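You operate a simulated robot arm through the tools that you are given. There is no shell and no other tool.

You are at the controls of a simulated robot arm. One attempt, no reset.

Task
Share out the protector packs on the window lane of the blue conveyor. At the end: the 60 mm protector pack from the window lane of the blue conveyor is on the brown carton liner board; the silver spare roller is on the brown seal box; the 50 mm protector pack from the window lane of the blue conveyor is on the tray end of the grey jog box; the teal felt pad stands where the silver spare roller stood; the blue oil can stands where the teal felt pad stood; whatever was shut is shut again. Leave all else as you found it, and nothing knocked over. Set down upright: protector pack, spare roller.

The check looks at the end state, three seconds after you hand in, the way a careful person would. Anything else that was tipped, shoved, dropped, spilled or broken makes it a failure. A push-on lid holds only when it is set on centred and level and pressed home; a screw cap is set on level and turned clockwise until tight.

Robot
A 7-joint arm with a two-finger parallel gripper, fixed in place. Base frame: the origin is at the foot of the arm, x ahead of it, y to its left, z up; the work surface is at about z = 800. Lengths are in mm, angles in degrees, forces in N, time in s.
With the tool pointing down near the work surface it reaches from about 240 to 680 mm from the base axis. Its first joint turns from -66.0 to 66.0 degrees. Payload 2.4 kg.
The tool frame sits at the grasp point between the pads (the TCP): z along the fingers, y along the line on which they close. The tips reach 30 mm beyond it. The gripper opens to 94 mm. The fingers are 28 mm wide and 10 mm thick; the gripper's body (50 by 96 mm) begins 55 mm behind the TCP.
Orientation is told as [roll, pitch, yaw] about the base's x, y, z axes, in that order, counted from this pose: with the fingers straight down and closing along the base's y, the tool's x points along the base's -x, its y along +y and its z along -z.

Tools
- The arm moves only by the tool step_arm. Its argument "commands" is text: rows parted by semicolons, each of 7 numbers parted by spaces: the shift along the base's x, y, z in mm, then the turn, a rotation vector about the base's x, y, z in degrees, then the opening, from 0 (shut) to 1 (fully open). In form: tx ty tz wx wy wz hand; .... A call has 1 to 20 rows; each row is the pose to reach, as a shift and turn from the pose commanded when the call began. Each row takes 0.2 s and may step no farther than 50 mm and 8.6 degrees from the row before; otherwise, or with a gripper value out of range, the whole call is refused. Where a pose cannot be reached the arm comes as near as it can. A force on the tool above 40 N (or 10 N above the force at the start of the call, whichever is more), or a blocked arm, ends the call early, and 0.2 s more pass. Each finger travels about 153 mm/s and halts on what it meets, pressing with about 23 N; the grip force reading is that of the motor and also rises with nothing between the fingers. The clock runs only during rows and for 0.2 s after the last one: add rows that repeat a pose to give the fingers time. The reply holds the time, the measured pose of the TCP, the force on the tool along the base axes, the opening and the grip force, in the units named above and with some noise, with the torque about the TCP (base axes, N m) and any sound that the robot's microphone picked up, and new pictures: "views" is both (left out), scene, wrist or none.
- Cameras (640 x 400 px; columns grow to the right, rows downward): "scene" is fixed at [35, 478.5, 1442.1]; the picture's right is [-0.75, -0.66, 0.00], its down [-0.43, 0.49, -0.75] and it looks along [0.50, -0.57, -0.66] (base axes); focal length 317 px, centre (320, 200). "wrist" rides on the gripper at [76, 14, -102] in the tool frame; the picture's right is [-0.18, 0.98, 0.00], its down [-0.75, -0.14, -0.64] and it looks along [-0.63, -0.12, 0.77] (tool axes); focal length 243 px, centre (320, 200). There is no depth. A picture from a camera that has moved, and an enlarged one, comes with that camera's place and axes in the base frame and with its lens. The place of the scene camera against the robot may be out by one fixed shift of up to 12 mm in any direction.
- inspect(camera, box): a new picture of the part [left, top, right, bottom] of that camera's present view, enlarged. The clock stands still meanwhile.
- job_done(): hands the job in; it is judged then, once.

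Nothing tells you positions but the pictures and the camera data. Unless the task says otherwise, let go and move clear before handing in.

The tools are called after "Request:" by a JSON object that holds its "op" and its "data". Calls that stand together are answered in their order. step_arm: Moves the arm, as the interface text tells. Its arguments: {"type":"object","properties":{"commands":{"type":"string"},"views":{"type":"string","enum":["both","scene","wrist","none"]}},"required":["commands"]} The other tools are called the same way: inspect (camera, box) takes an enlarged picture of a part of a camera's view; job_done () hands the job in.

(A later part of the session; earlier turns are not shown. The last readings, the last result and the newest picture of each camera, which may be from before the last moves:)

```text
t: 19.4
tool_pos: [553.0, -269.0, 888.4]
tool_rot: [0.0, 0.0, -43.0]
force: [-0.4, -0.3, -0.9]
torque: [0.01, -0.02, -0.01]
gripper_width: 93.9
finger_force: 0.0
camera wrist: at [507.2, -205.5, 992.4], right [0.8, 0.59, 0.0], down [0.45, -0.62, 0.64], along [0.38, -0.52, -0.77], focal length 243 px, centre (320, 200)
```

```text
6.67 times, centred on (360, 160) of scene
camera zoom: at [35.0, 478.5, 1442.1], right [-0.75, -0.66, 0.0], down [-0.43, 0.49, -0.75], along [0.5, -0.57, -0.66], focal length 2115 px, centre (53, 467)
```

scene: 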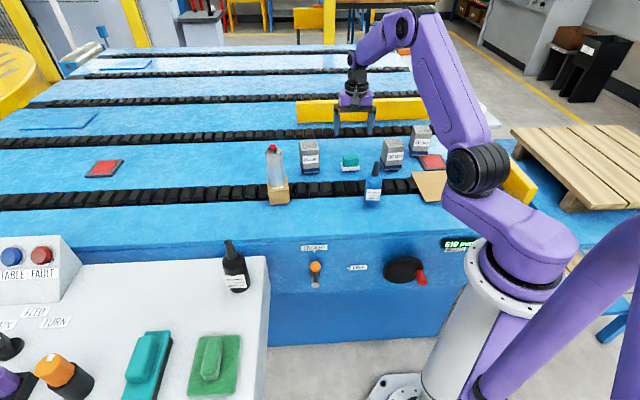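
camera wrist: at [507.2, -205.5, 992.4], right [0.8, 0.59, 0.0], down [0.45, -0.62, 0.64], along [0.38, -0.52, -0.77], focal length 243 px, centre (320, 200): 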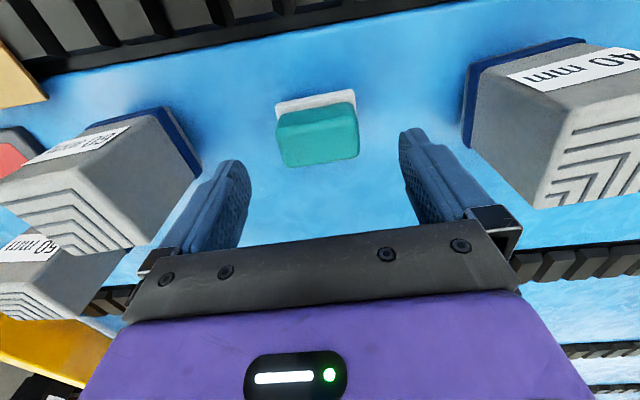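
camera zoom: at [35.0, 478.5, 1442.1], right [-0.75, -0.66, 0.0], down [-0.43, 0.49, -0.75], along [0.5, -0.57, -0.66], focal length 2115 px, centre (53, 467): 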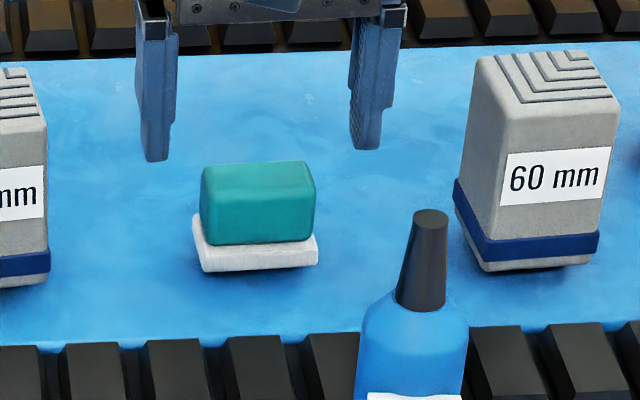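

A second look puts the pad's teal top at z≈847, centred at (551.3, -266). I'll correct slightly, descend so the fingertips stop above the white felt, and grip the teal along its length.

Request:
{"op": "step_arm", "data": {"commands": "-1.9 2.8 -10 0 0 0 1; -1.9 2.8 -30 0 0 0 1; -1.9 2.8 -40 0 0 0 1; -1.9 2.8 -40 0 0 0 1; -1.9 2.8 -40 0 0 0 0; -1.9 2.8 -40 0 0 0 0; -1.9 2.8 -40 0 0 0 0", "views": "both"}}

Request:
{"op": "inspect", "data": {"camera": "wrist", "box": [210, 40, 430, 240]}}

Request:
{"op": "inspect", "data": {"camera": "scene", "box": [320, 130, 400, 190]}}

```text
t: 21.0
tool_pos: [553.2, -267.1, 851.3]
tool_rot: [0.1, -0.2, -43.0]
force: [-0.6, -0.3, 10.6]
torque: [-0.27, 0.28, 0.0]
gripper_width: 55.3
finger_force: 23.0
camera wrist: at [505.8, -202.7, 953.3], right [0.8, 0.59, 0.0], down [0.45, -0.62, 0.64], along [0.38, -0.52, -0.77], focal length 243 px, centre (320, 200)
```

scene: 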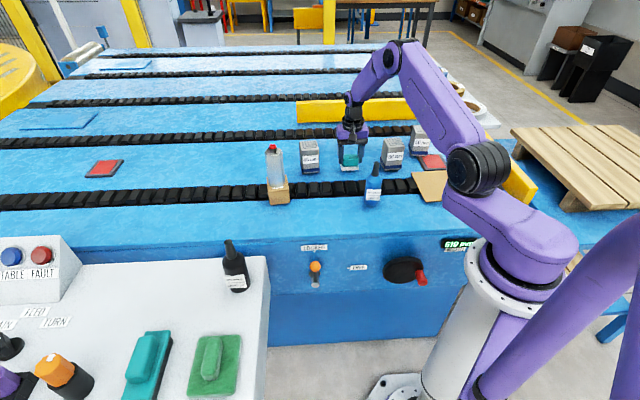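
wrist: 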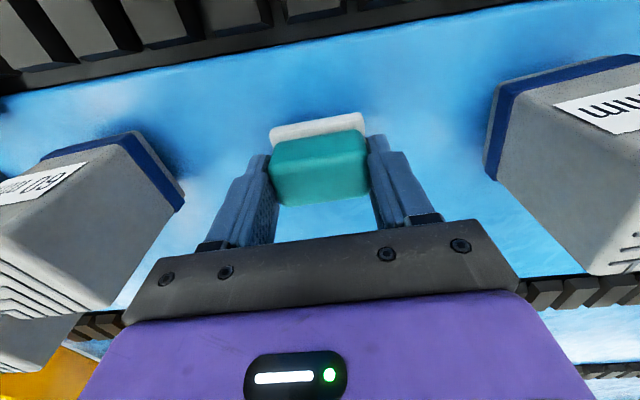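

```text
2.00 times, centred on (320, 140) of wrist
camera zoom: at [505.8, -202.7, 953.3], right [0.8, 0.59, 0.0], down [0.45, -0.62, 0.64], along [0.38, -0.52, -0.77], focal length 485 px, centre (320, 320)
```

zoom: 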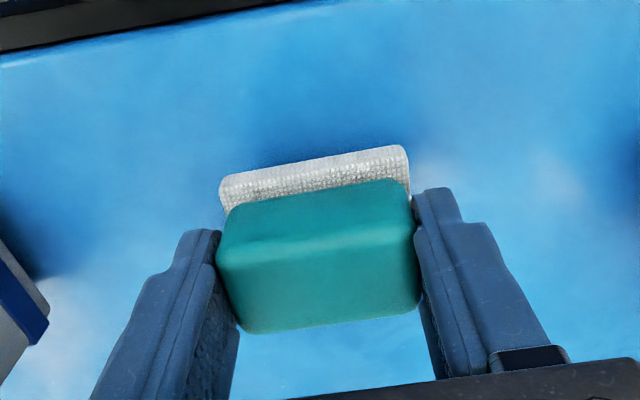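

```text
6.67 times, centred on (360, 160) of scene
camera zoom: at [34.8, 478.5, 1442.1], right [-0.75, -0.66, 0.0], down [-0.43, 0.49, -0.75], along [0.5, -0.57, -0.66], focal length 2115 px, centre (53, 467)
```

zoom: 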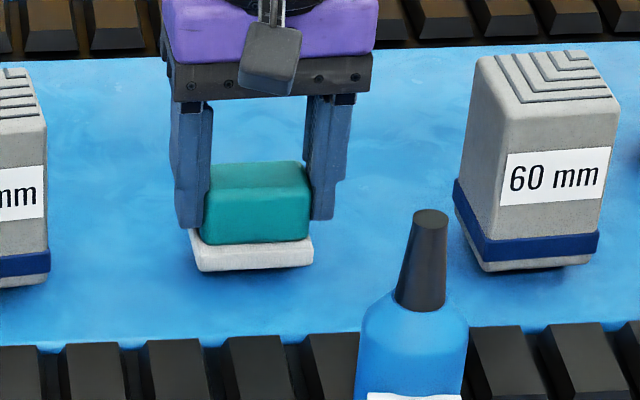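

The pad is gripped at 55 mm. I'll lift it and carry it to the roller's old spot at (538, -112).

Request:
{"op": "step_arm", "data": {"commands": "0 0 10 0 0 0 0; 0 0 40 0 0 0 0; 0 0 70 0 0 0 0; -3.1 38.2 70 0 0 0 0; -6.2 76.4 70 0 0 0 0; -9.3 114.6 70 0 0 0 0; -12.4 152.9 70 0 0 0 0; -12.4 152.9 40 0 0 0 0; -12.4 152.9 40 0 0 0 0", "views": "both"}}

Request:
{"op": "inspect", "data": {"camera": "wrist", "box": [210, 20, 430, 240]}}

Request:
{"op": "inspect", "data": {"camera": "scene", "box": [270, 130, 390, 220]}}

```text
t: 23.0
tool_pos: [538.7, -113.4, 889.4]
tool_rot: [0.0, 0.0, -43.0]
force: [0.0, -0.2, -1.2]
torque: [0.03, -0.03, -0.05]
gripper_width: 55.1
finger_force: 23.8
camera wrist: at [492.3, -50.3, 993.2], right [0.8, 0.59, 0.0], down [0.45, -0.62, 0.64], along [0.38, -0.52, -0.77], focal length 243 px, centre (320, 200)
```

scene: 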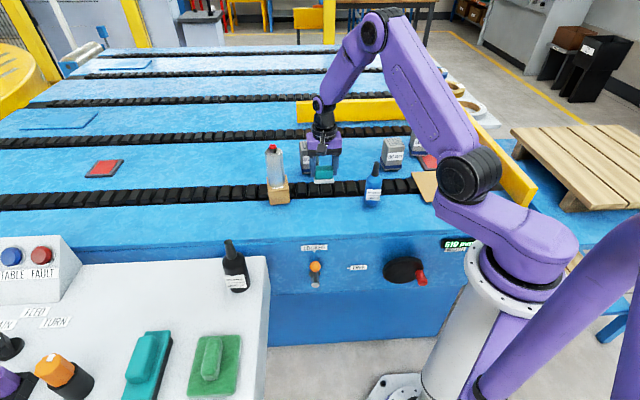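
wrist: 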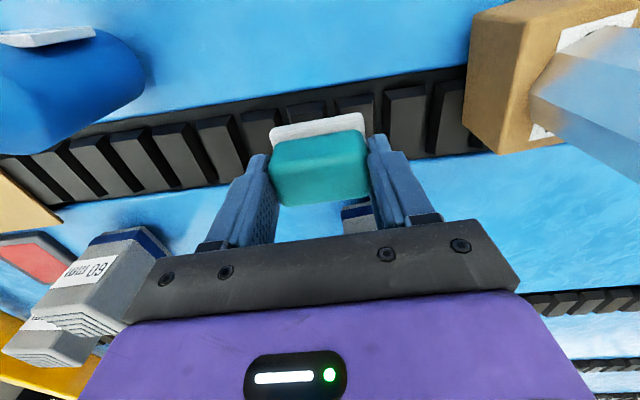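

```text
1.82 times, centred on (320, 130) of wrist
camera zoom: at [492.3, -50.3, 993.2], right [0.8, 0.59, 0.0], down [0.45, -0.62, 0.64], along [0.38, -0.52, -0.77], focal length 441 px, centre (320, 327)
```

zoom: 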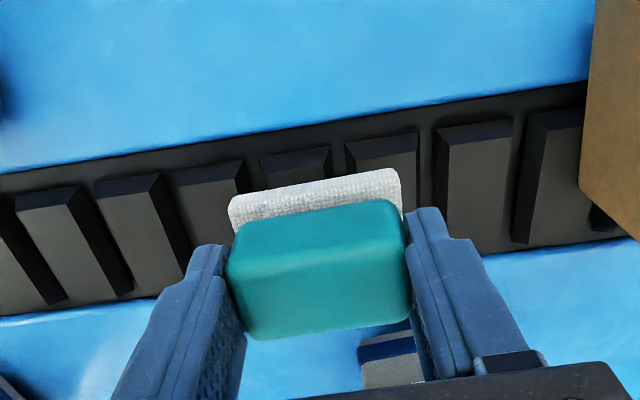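

```text
4.44 times, centred on (330, 175) of scene
camera zoom: at [35.0, 478.5, 1442.2], right [-0.75, -0.66, 0.0], down [-0.43, 0.49, -0.75], along [0.5, -0.57, -0.66], focal length 1410 px, centre (276, 311)
```

zoom: 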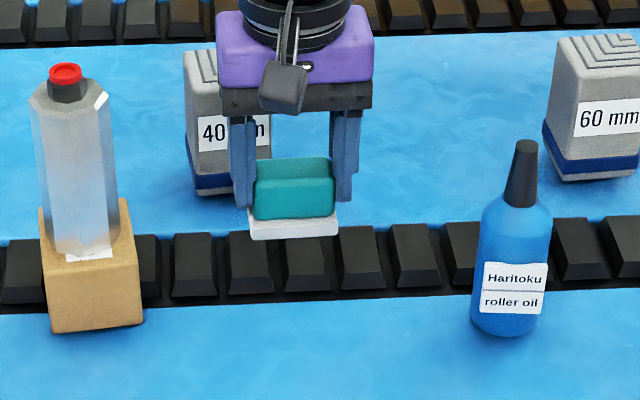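

The pad is above the roller's former spot on the chain. I'll lower it gently to touch.

Request:
{"op": "step_arm", "data": {"commands": "-0.7 1 -15 0 0 0 0; -0.7 1 -28 0 0 0 0; -0.7 1 -34 0 0 0 0; -0.7 1 -37 0 0 0 0; -0.7 1 -37 0 0 0 0", "views": "scene"}}

Request:
{"op": "inspect", "data": {"camera": "scene", "box": [270, 130, 390, 220]}}

```text
t: 24.2
tool_pos: [537.6, -111.3, 854.0]
tool_rot: [0.1, 0.0, -43.0]
force: [-0.4, -0.7, -1.1]
torque: [0.01, 0.0, -0.04]
gripper_width: 55.1
finger_force: 23.2
```

scene: 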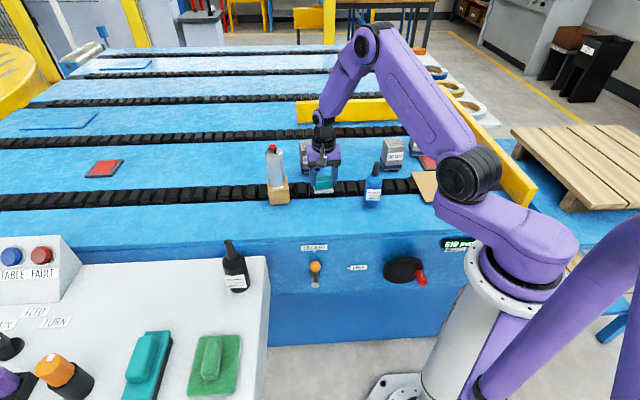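

```text
4.44 times, centred on (330, 175) of scene
camera zoom: at [35.0, 478.5, 1442.2], right [-0.75, -0.66, 0.0], down [-0.43, 0.49, -0.75], along [0.5, -0.57, -0.66], focal length 1410 px, centre (276, 311)
```

zoom: 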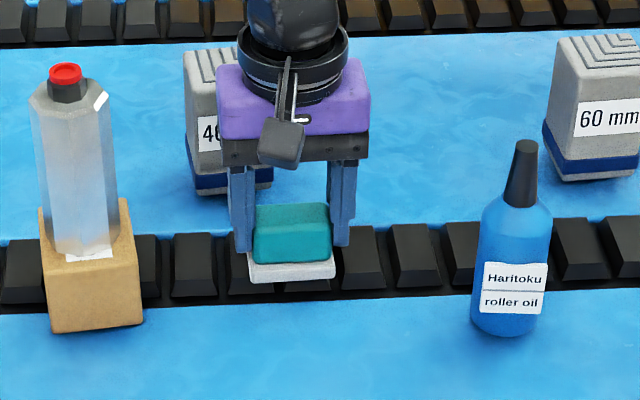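

Request:
{"op": "step_arm", "data": {"commands": "0 0 -1.5 0 0 0 0; 0 0 -3 0 0 0 0; 0 0 -3 0 0 0 0", "views": "none"}}

```text
t: 25.0
tool_pos: [538.8, -111.5, 849.8]
tool_rot: [0.0, 0.0, -43.1]
force: [-3.7, 1.5, 11.6]
torque: [-0.06, 0.19, -0.05]
gripper_width: 55.3
finger_force: 22.8
```

Contact at the same height as the original surface. I'll ease off slightly and release.

Request:
{"op": "step_arm", "data": {"commands": "0 0 0.8 0 0 0 0; 0 0 0.8 0 0 0 0.61; 0 0 0.8 0 0 0 0.66; 0 0 0.8 0 0 0 0.75; 0 0 0.8 0 0 0 0.9; 0 0 0.8 0 0 0 0.9; 0 0 15 0 0 0 0.95; 0 0 50 0 0 0 1; 0 0 95 0 0 0 1; 0 0 130 0 0 0 1", "views": "both"}}

Request:
{"op": "inspect", "data": {"camera": "scene", "box": [270, 130, 390, 220]}}

Request:
{"op": "inspect", "data": {"camera": "wrist", "box": [210, 20, 430, 240]}}

```text
t: 27.2
tool_pos: [538.2, -113.0, 979.1]
tool_rot: [0.0, 0.1, -42.9]
force: [0.4, -1.1, 0.4]
torque: [-0.01, 0.02, 0.02]
gripper_width: 93.8
finger_force: 0.1
camera wrist: at [492.8, -50.1, 1082.5], right [0.8, 0.59, 0.0], down [0.46, -0.62, 0.64], along [0.38, -0.52, -0.77], focal length 243 px, centre (320, 200)
```

scene: 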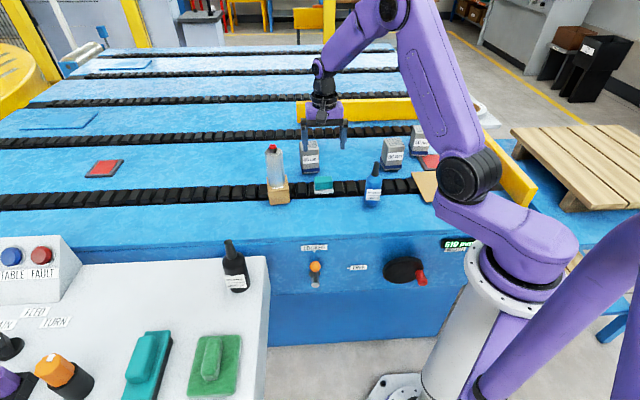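
wrist: 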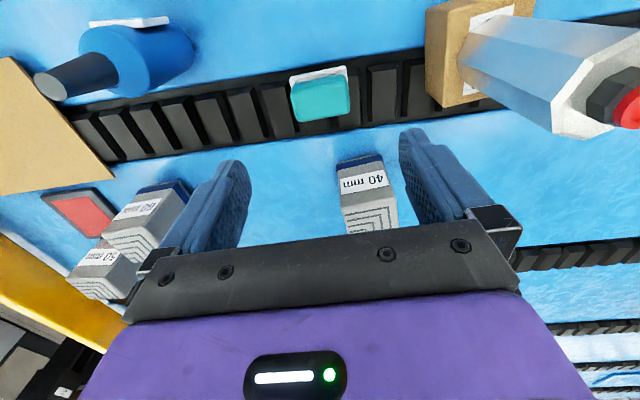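

```text
4.44 times, centred on (330, 175) of scene
camera zoom: at [35.0, 478.5, 1442.1], right [-0.75, -0.66, 0.0], down [-0.43, 0.49, -0.75], along [0.5, -0.57, -0.66], focal length 1410 px, centre (276, 311)
```

zoom: 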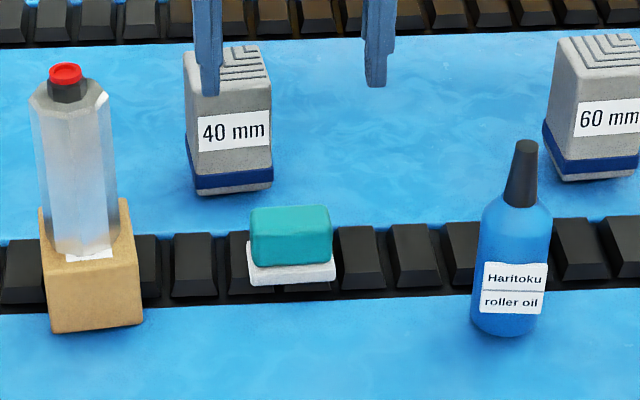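

```text
1.82 times, centred on (320, 130) of wrist
camera zoom: at [492.8, -50.1, 1082.5], right [0.8, 0.59, 0.0], down [0.46, -0.62, 0.64], along [0.38, -0.52, -0.77], focal length 441 px, centre (320, 327)
```

zoom: 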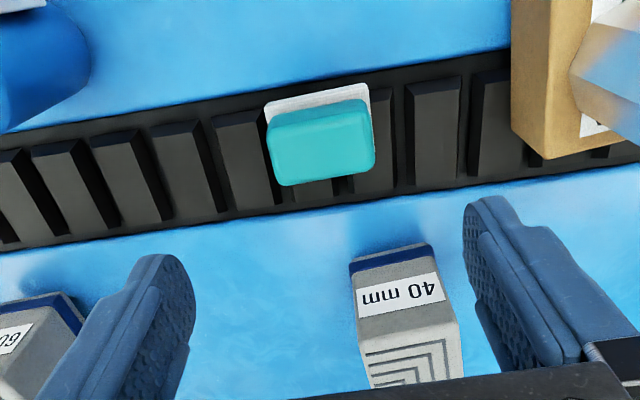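

The pad is on the roller's old spot. Next I'll hover over the blue oil can at about (396, -168) to measure it.

Request:
{"op": "step_arm", "data": {"commands": "-35 -14 20 0 0 0 1; -70 -28 40 0 0 0 1; -106 -42 50 0 0 0 1; -142 -55.5 50 0 0 0 1; -142 -55.5 50 0 0 0 1", "views": "wrist"}}

Request:
{"op": "inspect", "data": {"camera": "wrist", "box": [250, 20, 390, 170]}}

Request:
{"op": "inspect", "data": {"camera": "scene", "box": [335, 145, 415, 215]}}

```text
t: 28.4
tool_pos: [396.9, -167.7, 1030.5]
tool_rot: [0.0, 0.0, -43.0]
force: [-0.7, -0.2, -0.1]
torque: [0.01, -0.02, -0.01]
gripper_width: 94.1
finger_force: 0.0
camera wrist: at [350.1, -104.7, 1132.4], right [0.8, 0.59, 0.0], down [0.46, -0.62, 0.64], along [0.38, -0.52, -0.77], focal length 243 px, centre (320, 200)
```

wrist: 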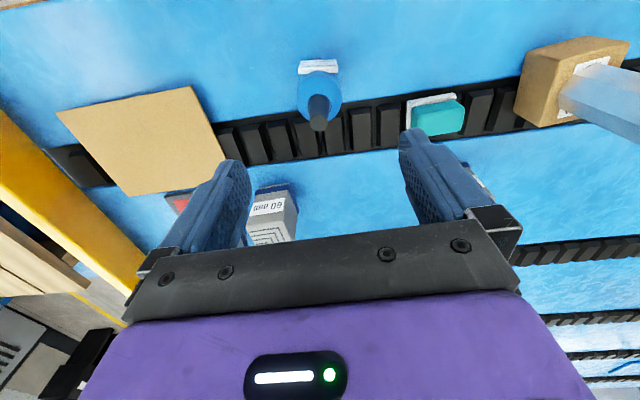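

```text
2.67 times, centred on (320, 95) of wrist
camera zoom: at [350.1, -104.7, 1132.4], right [0.8, 0.59, 0.0], down [0.46, -0.62, 0.64], along [0.38, -0.52, -0.77], focal length 647 px, centre (320, 480)
```

zoom: 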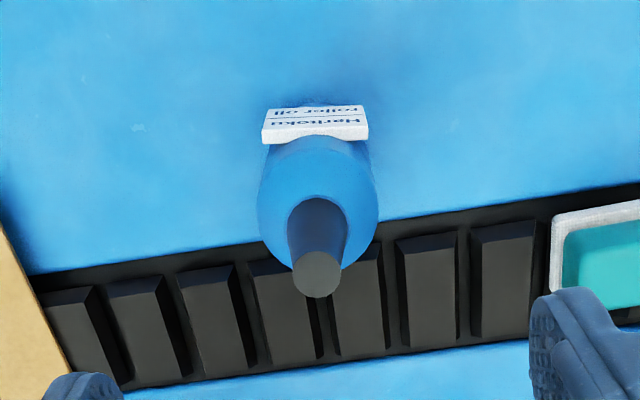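

```text
5.71 times, centred on (375, 180) of scene
camera zoom: at [35.0, 478.5, 1442.1], right [-0.75, -0.66, 0.0], down [-0.43, 0.49, -0.75], along [0.5, -0.57, -0.66], focal length 1813 px, centre (6, 314)
```

zoom: 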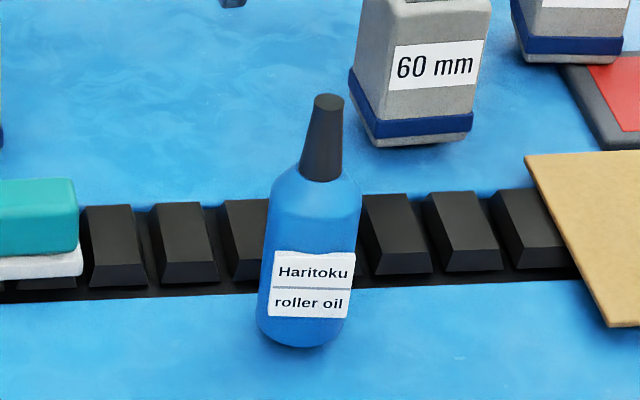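

The can's axis is at about (395.7, -167.4) with its nozzle top near z 945 and its body reaching up to about z 887. I'll descend to z 895 so the palm clears the nozzle, and grip the upper body above the label.

Request:
{"op": "step_arm", "data": {"commands": "-0.6 0.6 -45 0 0 0 1; -0.6 0.6 -90 0 0 0 1; -0.6 0.6 -120 0 0 0 1; -0.6 0.6 -130 0 0 0 1; -0.6 0.6 -135 0 0 0 1; -0.6 0.6 -135 0 0 0 1", "views": "both"}}

Request:
{"op": "inspect", "data": {"camera": "wrist", "box": [210, 60, 430, 240]}}

Request:
{"op": "inspect", "data": {"camera": "scene", "box": [335, 135, 415, 215]}}

```text
t: 29.8
tool_pos: [395.6, -167.1, 894.2]
tool_rot: [0.1, 0.0, -43.0]
force: [0.5, -0.2, 0.3]
torque: [0.02, 0.04, -0.01]
gripper_width: 94.2
finger_force: 0.0
camera wrist: at [349.8, -104.2, 997.3], right [0.8, 0.59, 0.0], down [0.46, -0.62, 0.64], along [0.38, -0.52, -0.77], focal length 243 px, centre (320, 200)
```

scene: 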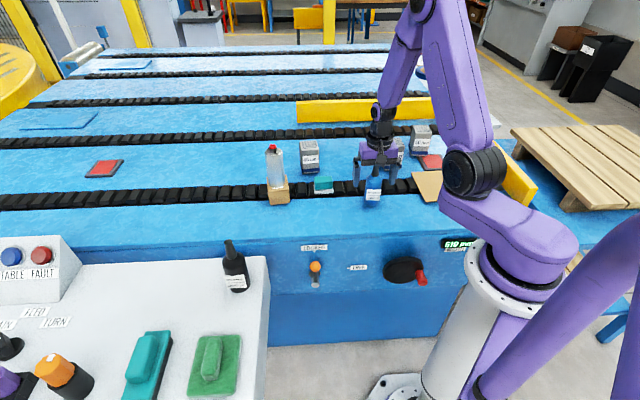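
wrist: 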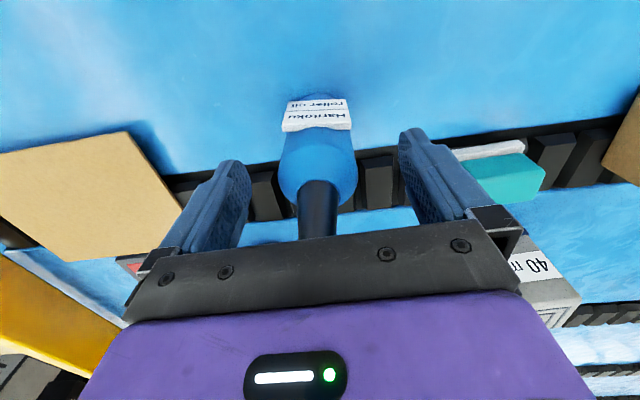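

```text
2.22 times, centred on (320, 150) of wrist
camera zoom: at [349.8, -104.2, 997.3], right [0.8, 0.59, 0.0], down [0.46, -0.62, 0.64], along [0.38, -0.52, -0.77], focal length 539 px, centre (320, 311)
```

zoom: 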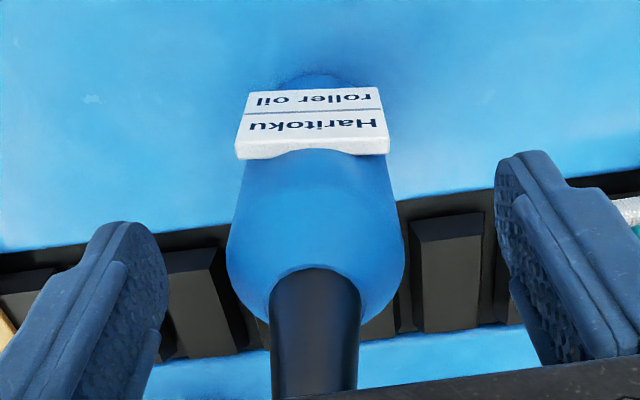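

```text
5.00 times, centred on (375, 175) of scene
camera zoom: at [35.0, 478.5, 1442.1], right [-0.75, -0.66, 0.0], down [-0.43, 0.49, -0.75], along [0.5, -0.57, -0.66], focal length 1586 px, centre (45, 325)
```

zoom: 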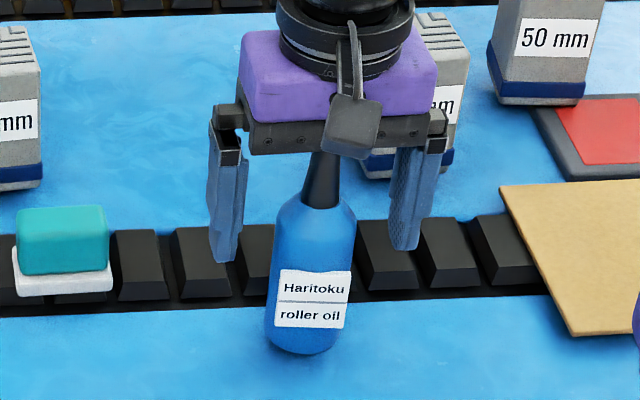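

The nozzle clears the palm and the can is centred. I'll close on it now.

Request:
{"op": "step_arm", "data": {"commands": "0 0 0 0 0 0 0.6; 0 0 0 0 0 0 0; 0 0 0 0 0 0 0; 0 0 0 0 0 0 0; 0 0 5 0 0 0 0; 0 0 15 0 0 0 0; 0 0 15 0 0 0 0", "views": "both"}}

Request:
{"op": "inspect", "data": {"camera": "wrist", "box": [210, 60, 430, 240]}}

Request:
{"op": "inspect", "data": {"camera": "scene", "box": [335, 135, 415, 215]}}

```text
t: 31.4
tool_pos: [396.1, -167.8, 910.8]
tool_rot: [0.0, 0.0, -42.9]
force: [-0.1, -0.2, -1.5]
torque: [0.02, 0.0, 0.0]
gripper_width: 44.7
finger_force: 22.8
camera wrist: at [349.8, -104.3, 1012.6], right [0.8, 0.59, 0.0], down [0.46, -0.62, 0.64], along [0.38, -0.52, -0.77], focal length 243 px, centre (320, 200)
```

scene: 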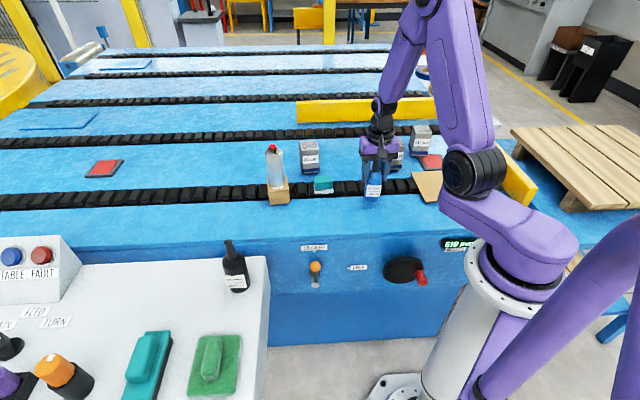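
wrist: 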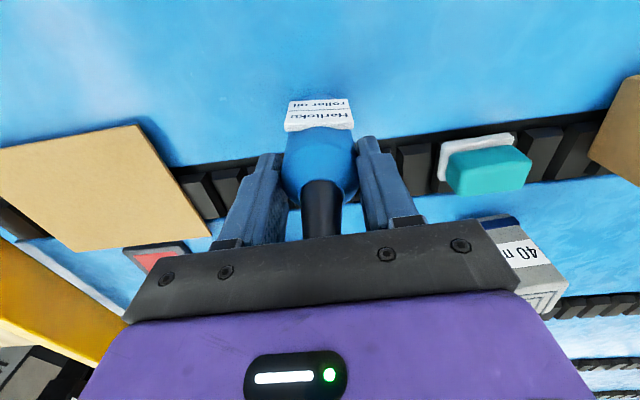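

```text
2.22 times, centred on (320, 150) of wrist
camera zoom: at [349.8, -104.3, 1012.6], right [0.8, 0.59, 0.0], down [0.46, -0.62, 0.64], along [0.38, -0.52, -0.77], focal length 539 px, centre (320, 311)
```

zoom: 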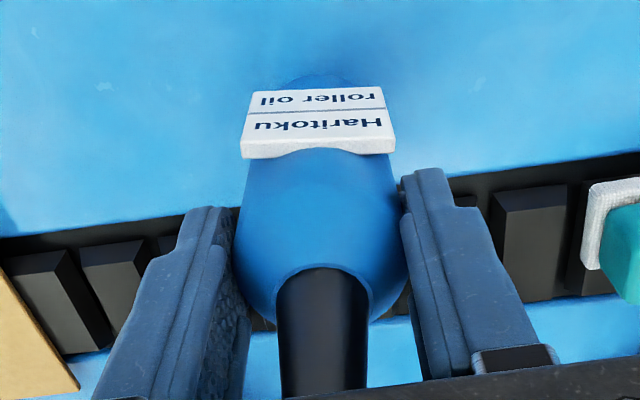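

```text
5.00 times, centred on (375, 175) of scene
camera zoom: at [35.0, 478.4, 1442.2], right [-0.75, -0.66, 0.0], down [-0.43, 0.49, -0.75], along [0.5, -0.57, -0.66], focal length 1586 px, centre (45, 325)
```

zoom: 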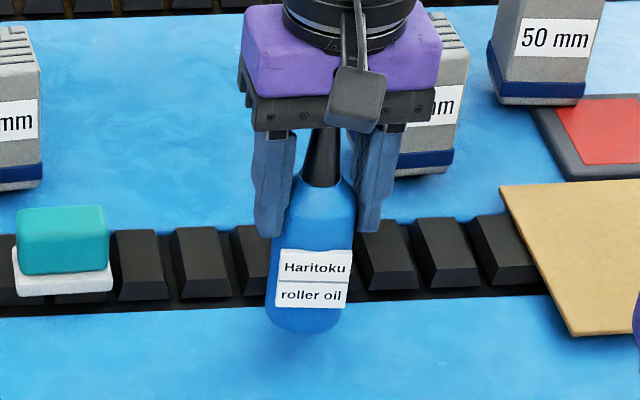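

The can is lifted cleanly; it's light, about 2 N. I'll carry it to the pad's old spot at (551.5, -267).

Request:
{"op": "step_arm", "data": {"commands": "0 0 30 0 0 0 0; 0 0 60 0 0 0 0; 38.9 -24.9 60 0 0 0 0; 77.9 -49.8 60 0 0 0 0; 116.8 -74.7 60 0 0 0 0; 155.8 -99.6 60 0 0 0 0; 155.8 -99.6 30 0 0 0 0; 155.8 -99.6 5 0 0 0 0; 155.8 -99.6 0 0 0 0 0; 155.8 -99.6 0 0 0 0 0", "views": "both"}}

Request:
{"op": "inspect", "data": {"camera": "scene", "box": [300, 100, 420, 200]}}

```text
t: 33.6
tool_pos: [550.8, -267.4, 910.2]
tool_rot: [0.0, 0.0, -43.0]
force: [-0.7, -0.2, -2.2]
torque: [-0.05, 0.0, -0.02]
gripper_width: 44.5
finger_force: 23.2
camera wrist: at [504.9, -204.4, 1012.9], right [0.8, 0.59, 0.0], down [0.46, -0.62, 0.64], along [0.38, -0.52, -0.77], focal length 243 px, centre (320, 200)
```

scene: 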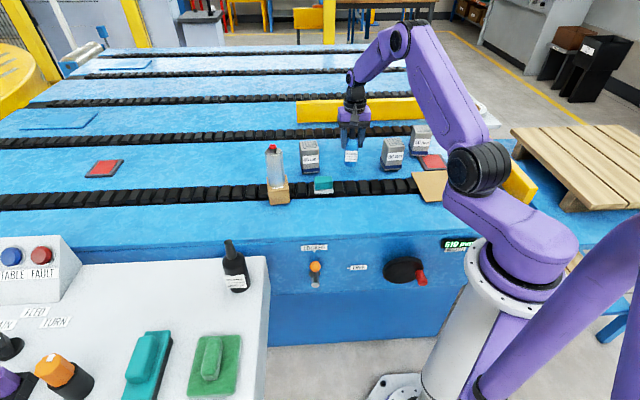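
wrist: 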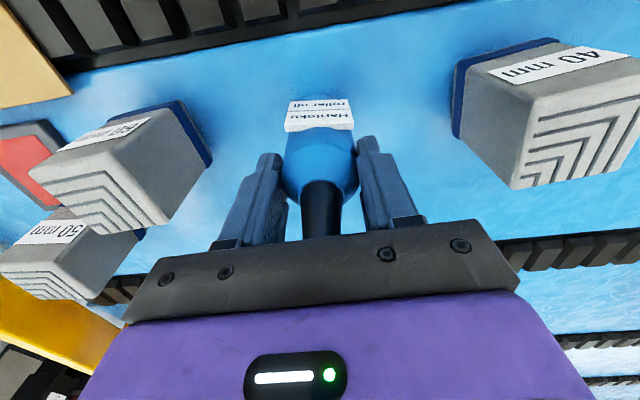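

```text
4.00 times, centred on (360, 150) of scene
camera zoom: at [35.0, 478.4, 1442.2], right [-0.75, -0.66, 0.0], down [-0.43, 0.49, -0.75], along [0.5, -0.57, -0.66], focal length 1269 px, centre (160, 400)
```

zoom: 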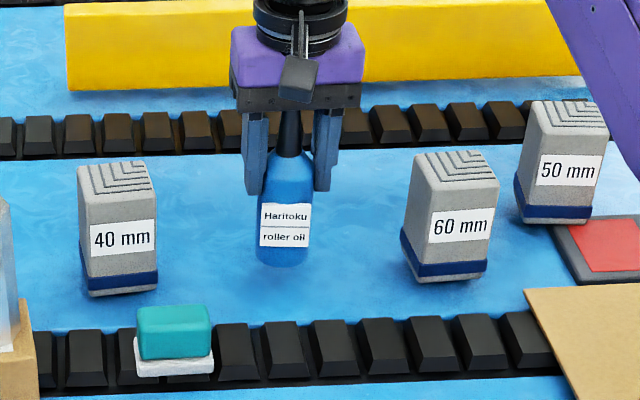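

The can is hanging about 15 mm above the pad's old spot. I'll lower it to contact.

Request:
{"op": "step_arm", "data": {"commands": "0 0 -7 0 0 0 0; 0 0 -11 0 0 0 0; 0 0 -13 0 0 0 0; 0 0 -14 0 0 0 0; 0 0 -14 0 0 0 0", "views": "none"}}

```text
t: 34.8
tool_pos: [551.4, -266.6, 895.3]
tool_rot: [0.0, 0.0, -43.1]
force: [0.0, -0.5, -1.4]
torque: [-0.02, -0.02, 0.04]
gripper_width: 44.5
finger_force: 23.0
```

Request:
{"op": "step_arm", "data": {"commands": "0 0 -1 0 0 0 0; 0 0 -2 0 0 0 0; 0 0 -2 0 0 0 0", "views": "none"}}

```text
t: 35.6
tool_pos: [552.0, -266.1, 895.5]
tool_rot: [0.0, 0.0, -43.0]
force: [-2.3, 1.2, 6.8]
torque: [0.23, 0.16, 0.1]
gripper_width: 44.7
finger_force: 23.2
```

It's in contact. I'll ease off a little, release and rise straight up.

Request:
{"op": "step_arm", "data": {"commands": "0 0 0.7 0 0 0 0; 0 0 0.7 0 0 0 0.5; 0 0 0.7 0 0 0 0.55; 0 0 0.7 0 0 0 0.65; 0 0 0.7 0 0 0 0.85; 0 0 0.7 0 0 0 0.85; 0 0 15 0 0 0 0.9; 0 0 50 0 0 0 1; 0 0 95 0 0 0 1; 0 0 130 0 0 0 1", "views": "both"}}

Request:
{"op": "inspect", "data": {"camera": "scene", "box": [300, 100, 420, 200]}}

Request:
{"op": "inspect", "data": {"camera": "wrist", "box": [210, 40, 430, 220]}}

```text
t: 37.8
tool_pos: [551.0, -265.3, 1024.3]
tool_rot: [0.1, 0.0, -43.0]
force: [1.0, 0.8, 0.0]
torque: [0.0, -0.01, 0.01]
gripper_width: 93.9
finger_force: 0.1
camera wrist: at [505.8, -202.8, 1127.2], right [0.8, 0.59, 0.0], down [0.46, -0.62, 0.64], along [0.38, -0.52, -0.77], focal length 243 px, centre (320, 200)
```

scene: 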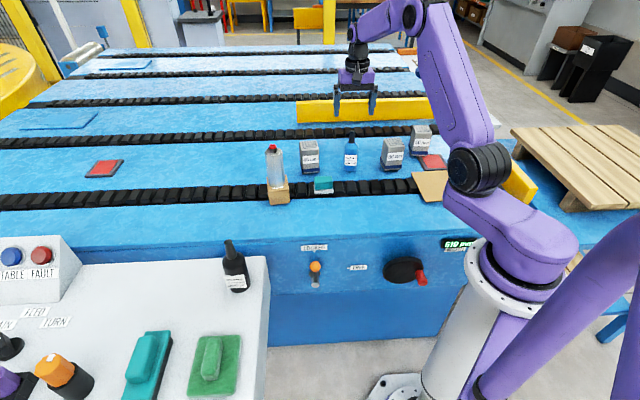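
wrist: 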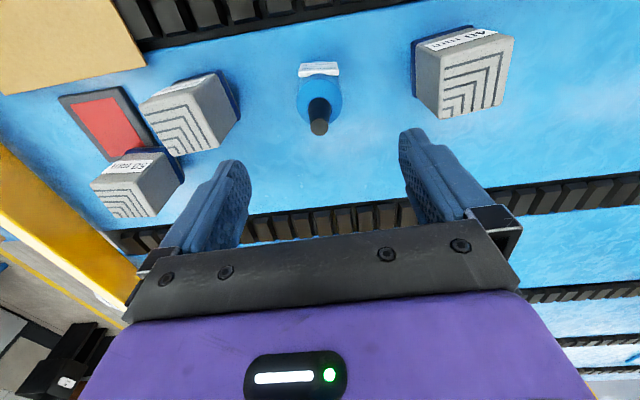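

```text
4.00 times, centred on (360, 150) of scene
camera zoom: at [35.0, 478.5, 1442.1], right [-0.75, -0.66, 0.0], down [-0.43, 0.49, -0.75], along [0.5, -0.57, -0.66], focal length 1269 px, centre (160, 400)
```

zoom: 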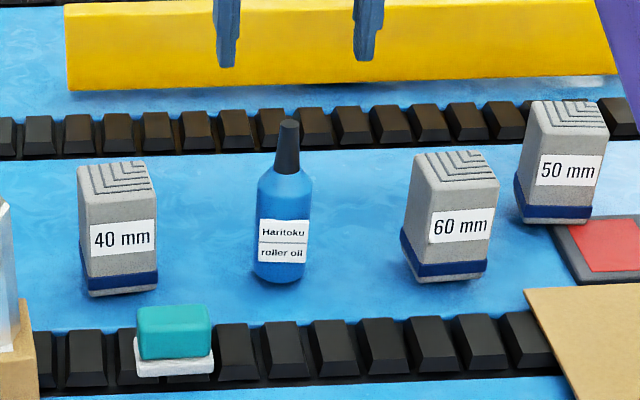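

```text
2.22 times, centred on (320, 130) of wrist
camera zoom: at [505.8, -202.8, 1127.2], right [0.8, 0.59, 0.0], down [0.46, -0.62, 0.64], along [0.38, -0.52, -0.77], focal length 539 px, centre (320, 356)
```

zoom: 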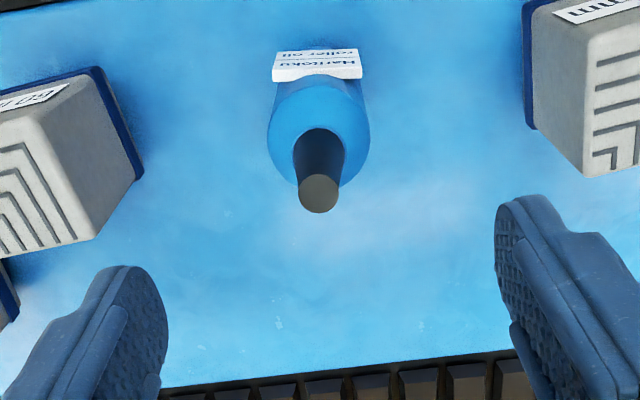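

The oil can stands where the pad was. Now for the 60 mm pack: I'll hover above it to measure.

Request:
{"op": "step_arm", "data": {"commands": "-30 -35 0 0 0 0 1; -60 -70 0 0 0 0 1; -90 -100 0 0 0 0 1; -96.5 -111 0 0 0 0 1; -96.5 -111 0 0 0 0 1", "views": "wrist"}}

Request:
{"op": "inspect", "data": {"camera": "wrist", "box": [240, 40, 420, 220]}}

Request:
{"op": "inspect", "data": {"camera": "wrist", "box": [80, 0, 320, 220]}}

```text
t: 39.0
tool_pos: [455.5, -376.5, 1024.6]
tool_rot: [0.1, 0.0, -43.0]
force: [-0.1, 0.4, -0.2]
torque: [0.0, 0.0, -0.02]
gripper_width: 94.1
finger_force: 0.0
camera wrist: at [409.4, -314.6, 1127.4], right [0.8, 0.59, 0.0], down [0.46, -0.62, 0.64], along [0.38, -0.52, -0.77], focal length 243 px, centre (320, 200)
```

wrist: 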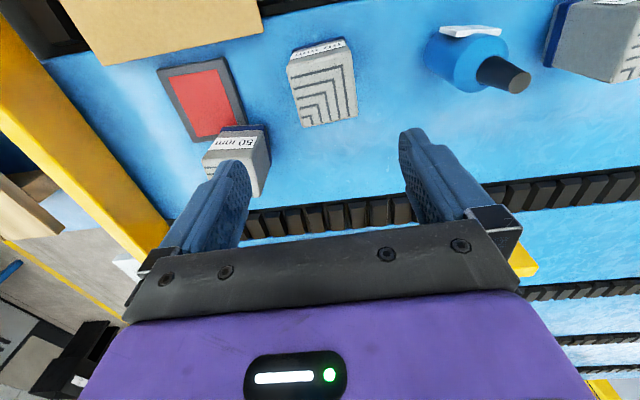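

```text
2.22 times, centred on (330, 130) of wrist
camera zoom: at [409.4, -314.6, 1127.4], right [0.8, 0.59, 0.0], down [0.46, -0.62, 0.64], along [0.38, -0.52, -0.77], focal length 539 px, centre (298, 356)
```

zoom: 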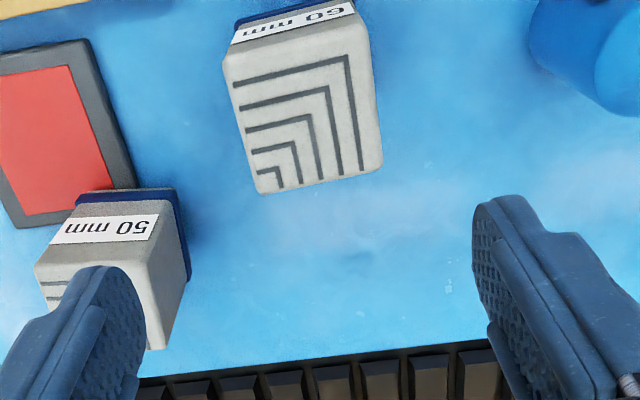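

```text
1.82 times, centred on (200, 110) of wrist
camera zoom: at [409.4, -314.6, 1127.4], right [0.8, 0.59, 0.0], down [0.46, -0.62, 0.64], along [0.38, -0.52, -0.77], focal length 441 px, centre (538, 364)
```

zoom: 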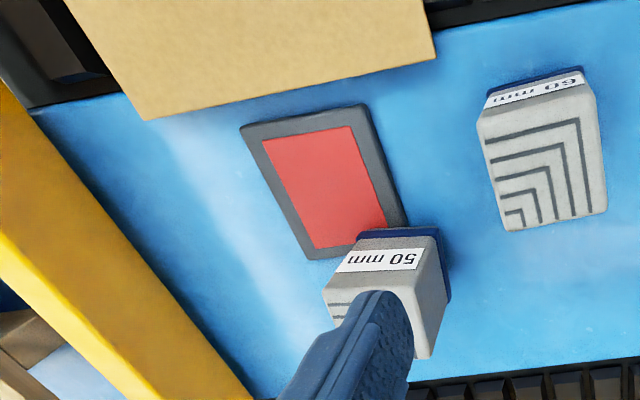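

The 60 mm pack's top is centred near (451, -365) at z≈897, about 52×56 mm and turned roughly 50°. The board is centred near (256, -396). I'll align over the pack and check from closer.

Request:
{"op": "step_arm", "data": {"commands": "-3.9 13.2 -20 0 0 3 1; -3.9 13.2 -60 0 0 3 1; -3.9 13.2 -60 0 0 3 1", "views": "both"}}

Request:
{"op": "inspect", "data": {"camera": "wrist", "box": [210, 40, 430, 240]}}

Request:
{"op": "inspect", "data": {"camera": "scene", "box": [350, 100, 450, 200]}}

```text
t: 39.8
tool_pos: [452.1, -363.5, 963.5]
tool_rot: [0.1, 0.0, -39.9]
force: [0.3, 0.4, 0.5]
torque: [0.0, -0.01, -0.03]
gripper_width: 93.9
finger_force: 0.1
camera wrist: at [402.6, -303.8, 1066.8], right [0.77, 0.64, 0.0], down [0.49, -0.59, 0.64], along [0.41, -0.5, -0.77], focal length 243 px, centre (320, 200)
```

scene: 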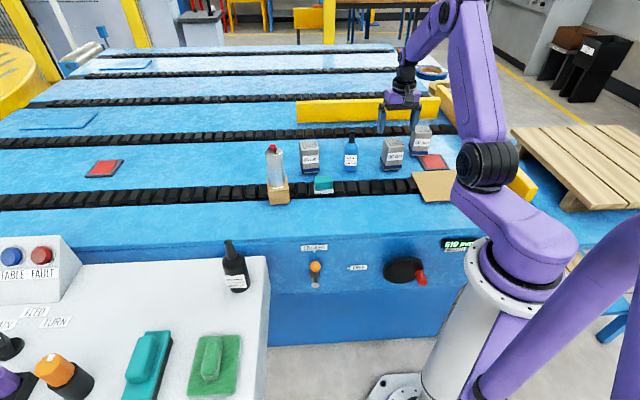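
wrist: 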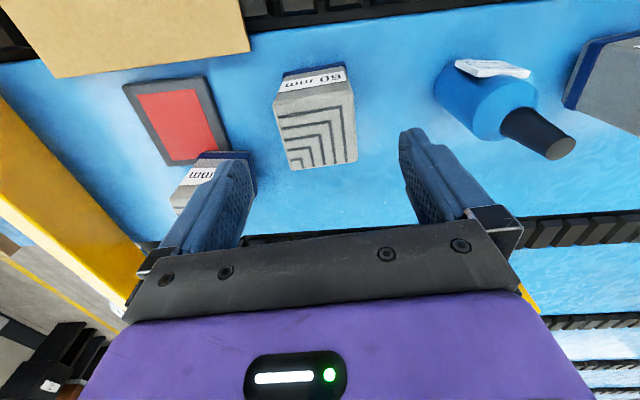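

```text
2.00 times, centred on (320, 140) of wrist
camera zoom: at [402.6, -303.8, 1066.8], right [0.77, 0.64, 0.0], down [0.49, -0.59, 0.64], along [0.41, -0.5, -0.77], focal length 485 px, centre (320, 320)
```

zoom: 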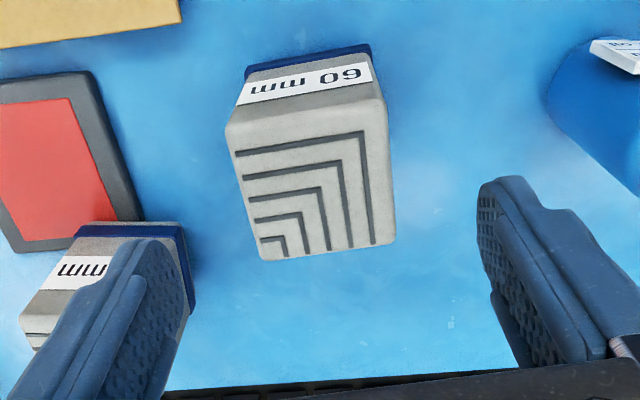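

```text
4.00 times, centred on (400, 150) of scene
camera zoom: at [35.0, 478.5, 1442.1], right [-0.75, -0.66, 0.0], down [-0.43, 0.49, -0.75], along [0.5, -0.57, -0.66], focal length 1269 px, centre (0, 400)
```

zoom: 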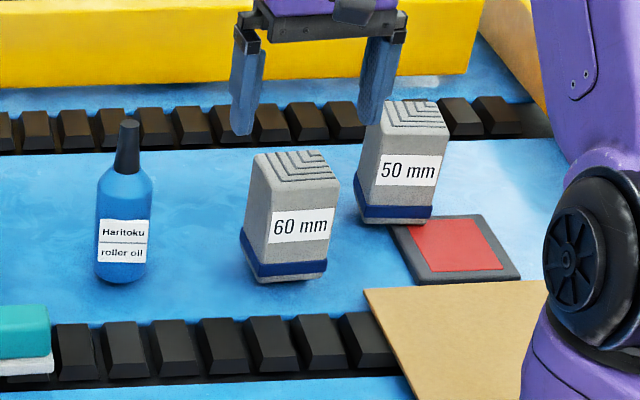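

Confirmed: the top is at z 897 and the pack is centred under the tool. The left finger clears the 50 mm pack by about 50 mm. I'll descend and grip.

Request:
{"op": "step_arm", "data": {"commands": "0.3 -0.2 -40 0 0 -1.4 1; 0.3 -0.2 -80 0 0 -1.4 1; 0.3 -0.2 -100 0 0 -1.4 1; 0.3 -0.2 -102 0 0 -1.4 1; 0.3 -0.2 -102 0 0 -1.4 0.7; 0.3 -0.2 -102 0 0 -1.4 0; 0.3 -0.2 -102 0 0 -1.4 0; 0.3 -0.2 -102 0 0 -1.4 0", "views": "both"}}

Request:
{"op": "inspect", "data": {"camera": "scene", "box": [350, 100, 450, 200]}}

```text
t: 41.6
tool_pos: [452.6, -364.2, 861.6]
tool_rot: [0.1, 0.0, -41.4]
force: [0.1, -0.3, 0.1]
torque: [-0.01, -0.06, -0.03]
gripper_width: 62.2
finger_force: 23.1
camera wrist: at [404.1, -303.2, 964.5], right [0.79, 0.62, 0.0], down [0.47, -0.6, 0.64], along [0.4, -0.51, -0.77], focal length 243 px, centre (320, 200)
```

scene: 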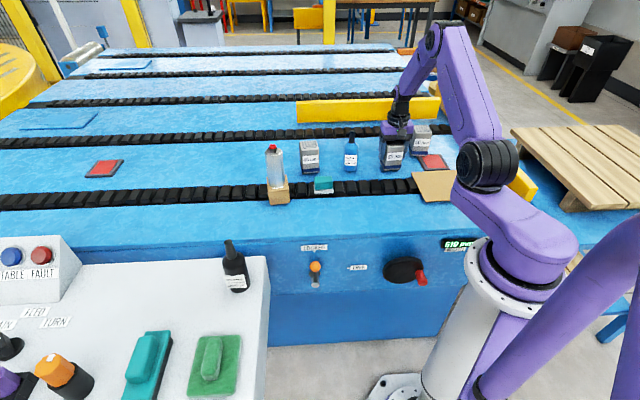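
wrist: 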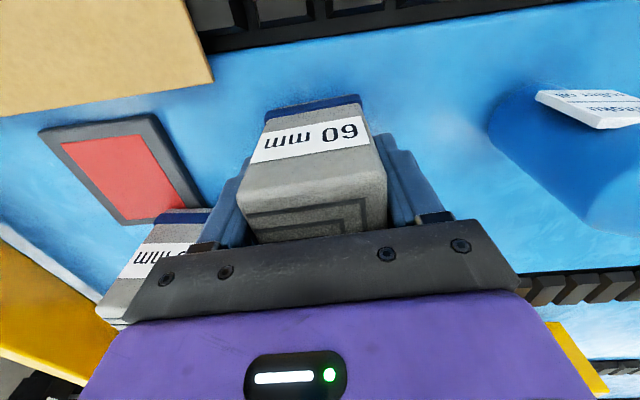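

```text
4.00 times, centred on (400, 150) of scene
camera zoom: at [35.0, 478.4, 1442.2], right [-0.75, -0.66, 0.0], down [-0.43, 0.49, -0.75], along [0.5, -0.57, -0.66], focal length 1269 px, centre (0, 400)
```

zoom: 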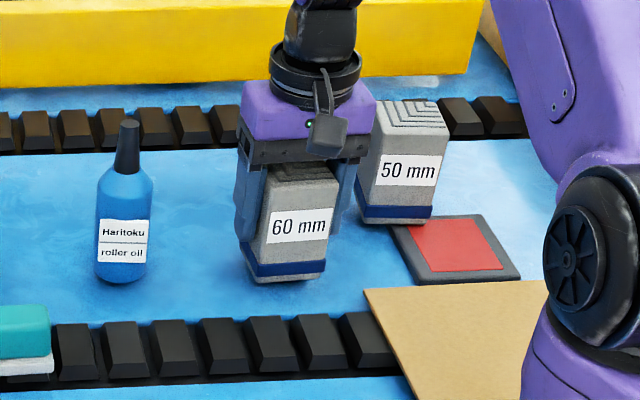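

The 60 mm pack is gripped at 62 mm. I'll lift it and carry it over the board.

Request:
{"op": "step_arm", "data": {"commands": "0 0 10 0 0 0 0; 0 0 40 0 0 0 0; 0 0 70 0 0 0 0; -37.3 -5 70 0 0 0 0; -74.6 -10 70 0 0 0 0; -111.8 -15 70 0 0 0 0; -149.1 -20 70 0 0 0 0; -186.4 -25 70 0 0 0 0; -186.4 -25 40 0 0 0 0; -186.4 -25 40 0 0 0 0", "views": "both"}}

Request:
{"op": "inspect", "data": {"camera": "scene", "box": [370, 110, 510, 220]}}

```text
t: 43.8
tool_pos: [265.8, -389.9, 901.6]
tool_rot: [0.0, 0.0, -41.3]
force: [0.4, -0.9, -3.8]
torque: [0.02, -0.01, 0.01]
gripper_width: 62.2
finger_force: 22.8
camera wrist: at [218.4, -328.4, 1004.0], right [0.79, 0.62, 0.0], down [0.47, -0.6, 0.64], along [0.4, -0.51, -0.77], focal length 243 px, centre (320, 200)
```

scene: 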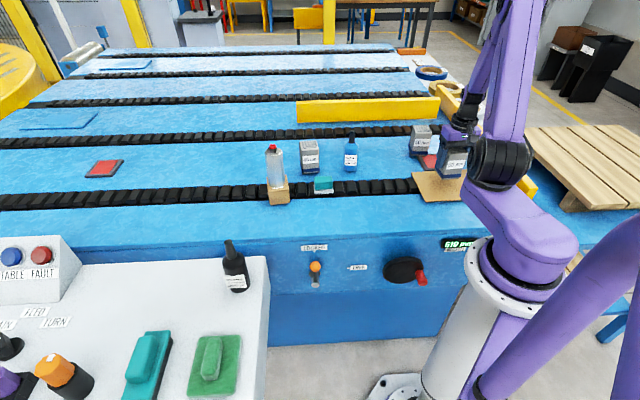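
wrist: 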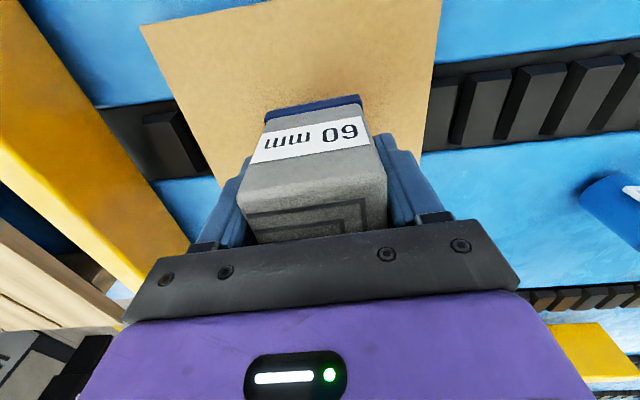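

```text
3.64 times, centred on (440, 165) of scene
camera zoom: at [35.0, 478.4, 1442.2], right [-0.75, -0.66, 0.0], down [-0.43, 0.49, -0.75], along [0.5, -0.57, -0.66], focal length 1154 px, centre (-116, 327)
```

zoom: 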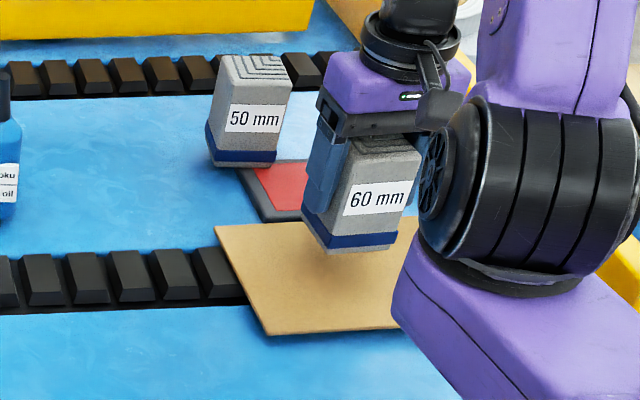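

The pack is over the middle of the board. I'll lower it gently.

Request:
{"op": "step_arm", "data": {"commands": "0 0 -12 0 0 0 0; 0 0 -24 0 0 0 0; 0 0 -30 0 0 0 0; 0 0 -33 0 0 0 0; 0 0 -33 0 0 0 0", "views": "none"}}

```text
t: 45.0
tool_pos: [265.3, -389.9, 867.5]
tool_rot: [-0.1, 0.0, -41.4]
force: [-0.2, -0.4, -0.7]
torque: [0.02, 0.02, 0.01]
gripper_width: 62.3
finger_force: 22.7
```

Request:
{"op": "step_arm", "data": {"commands": "0 0 -1 0 0 0 0; 0 0 -1 0 0 0 0", "views": "none"}}

```text
t: 45.6
tool_pos: [265.0, -389.7, 867.2]
tool_rot: [0.0, 0.0, -41.3]
force: [-0.4, -0.1, -1.7]
torque: [0.04, -0.02, -0.01]
gripper_width: 62.3
finger_force: 22.9
```

Request:
{"op": "step_arm", "data": {"commands": "0 0 -1 0 0 0 0; 0 0 -1 0 0 0 0", "views": "none"}}

```text
t: 46.2
tool_pos: [265.4, -389.8, 865.7]
tool_rot: [0.0, 0.0, -41.3]
force: [-0.2, -0.3, -1.7]
torque: [0.03, 0.01, 0.0]
gripper_width: 62.3
finger_force: 23.3
```

Request:
{"op": "step_arm", "data": {"commands": "0 0 -1 0 0 0 0; 0 0 -2 0 0 0 0; 0 0 -2 0 0 0 0", "views": "scene"}}

Request:
{"op": "inspect", "data": {"camera": "scene", "box": [370, 110, 510, 220]}}

```text
t: 47.0
tool_pos: [264.8, -390.0, 866.5]
tool_rot: [-0.1, -0.2, -41.5]
force: [-2.0, 3.6, 25.6]
torque: [0.07, -0.08, -0.02]
gripper_width: 62.3
finger_force: 23.4
```

scene: 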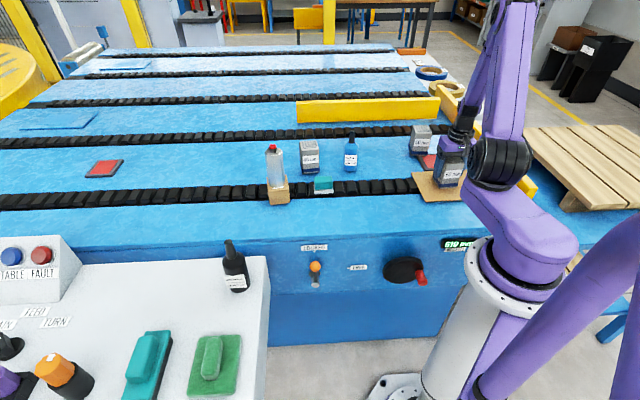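

```text
3.64 times, centred on (440, 165) of scene
camera zoom: at [34.7, 478.9, 1442.0], right [-0.75, -0.66, 0.0], down [-0.43, 0.49, -0.75], along [0.5, -0.57, -0.66], focal length 1154 px, centre (-116, 327)
```

zoom: 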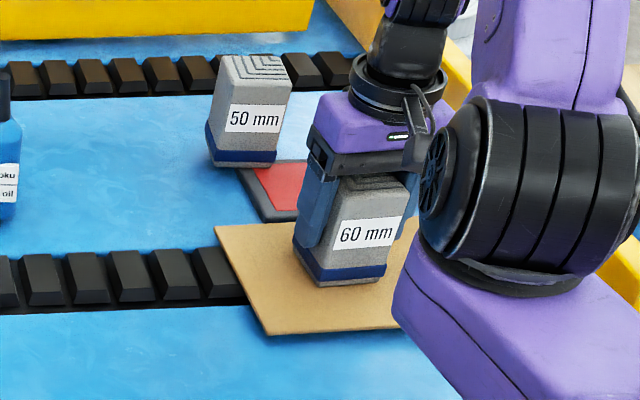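

Contact at 25 N. I'll back off about 1.5 mm, check, then release.

Request:
{"op": "step_arm", "data": {"commands": "0 0 1.5 0 0 0 0; 0 0 1.5 0 0 0 0", "views": "none"}}

```text
t: 47.6
tool_pos: [264.5, -390.0, 866.3]
tool_rot: [-0.1, 0.0, -41.3]
force: [1.0, -1.6, 2.5]
torque: [-0.22, -0.11, 0.02]
gripper_width: 62.0
finger_force: 22.7
```

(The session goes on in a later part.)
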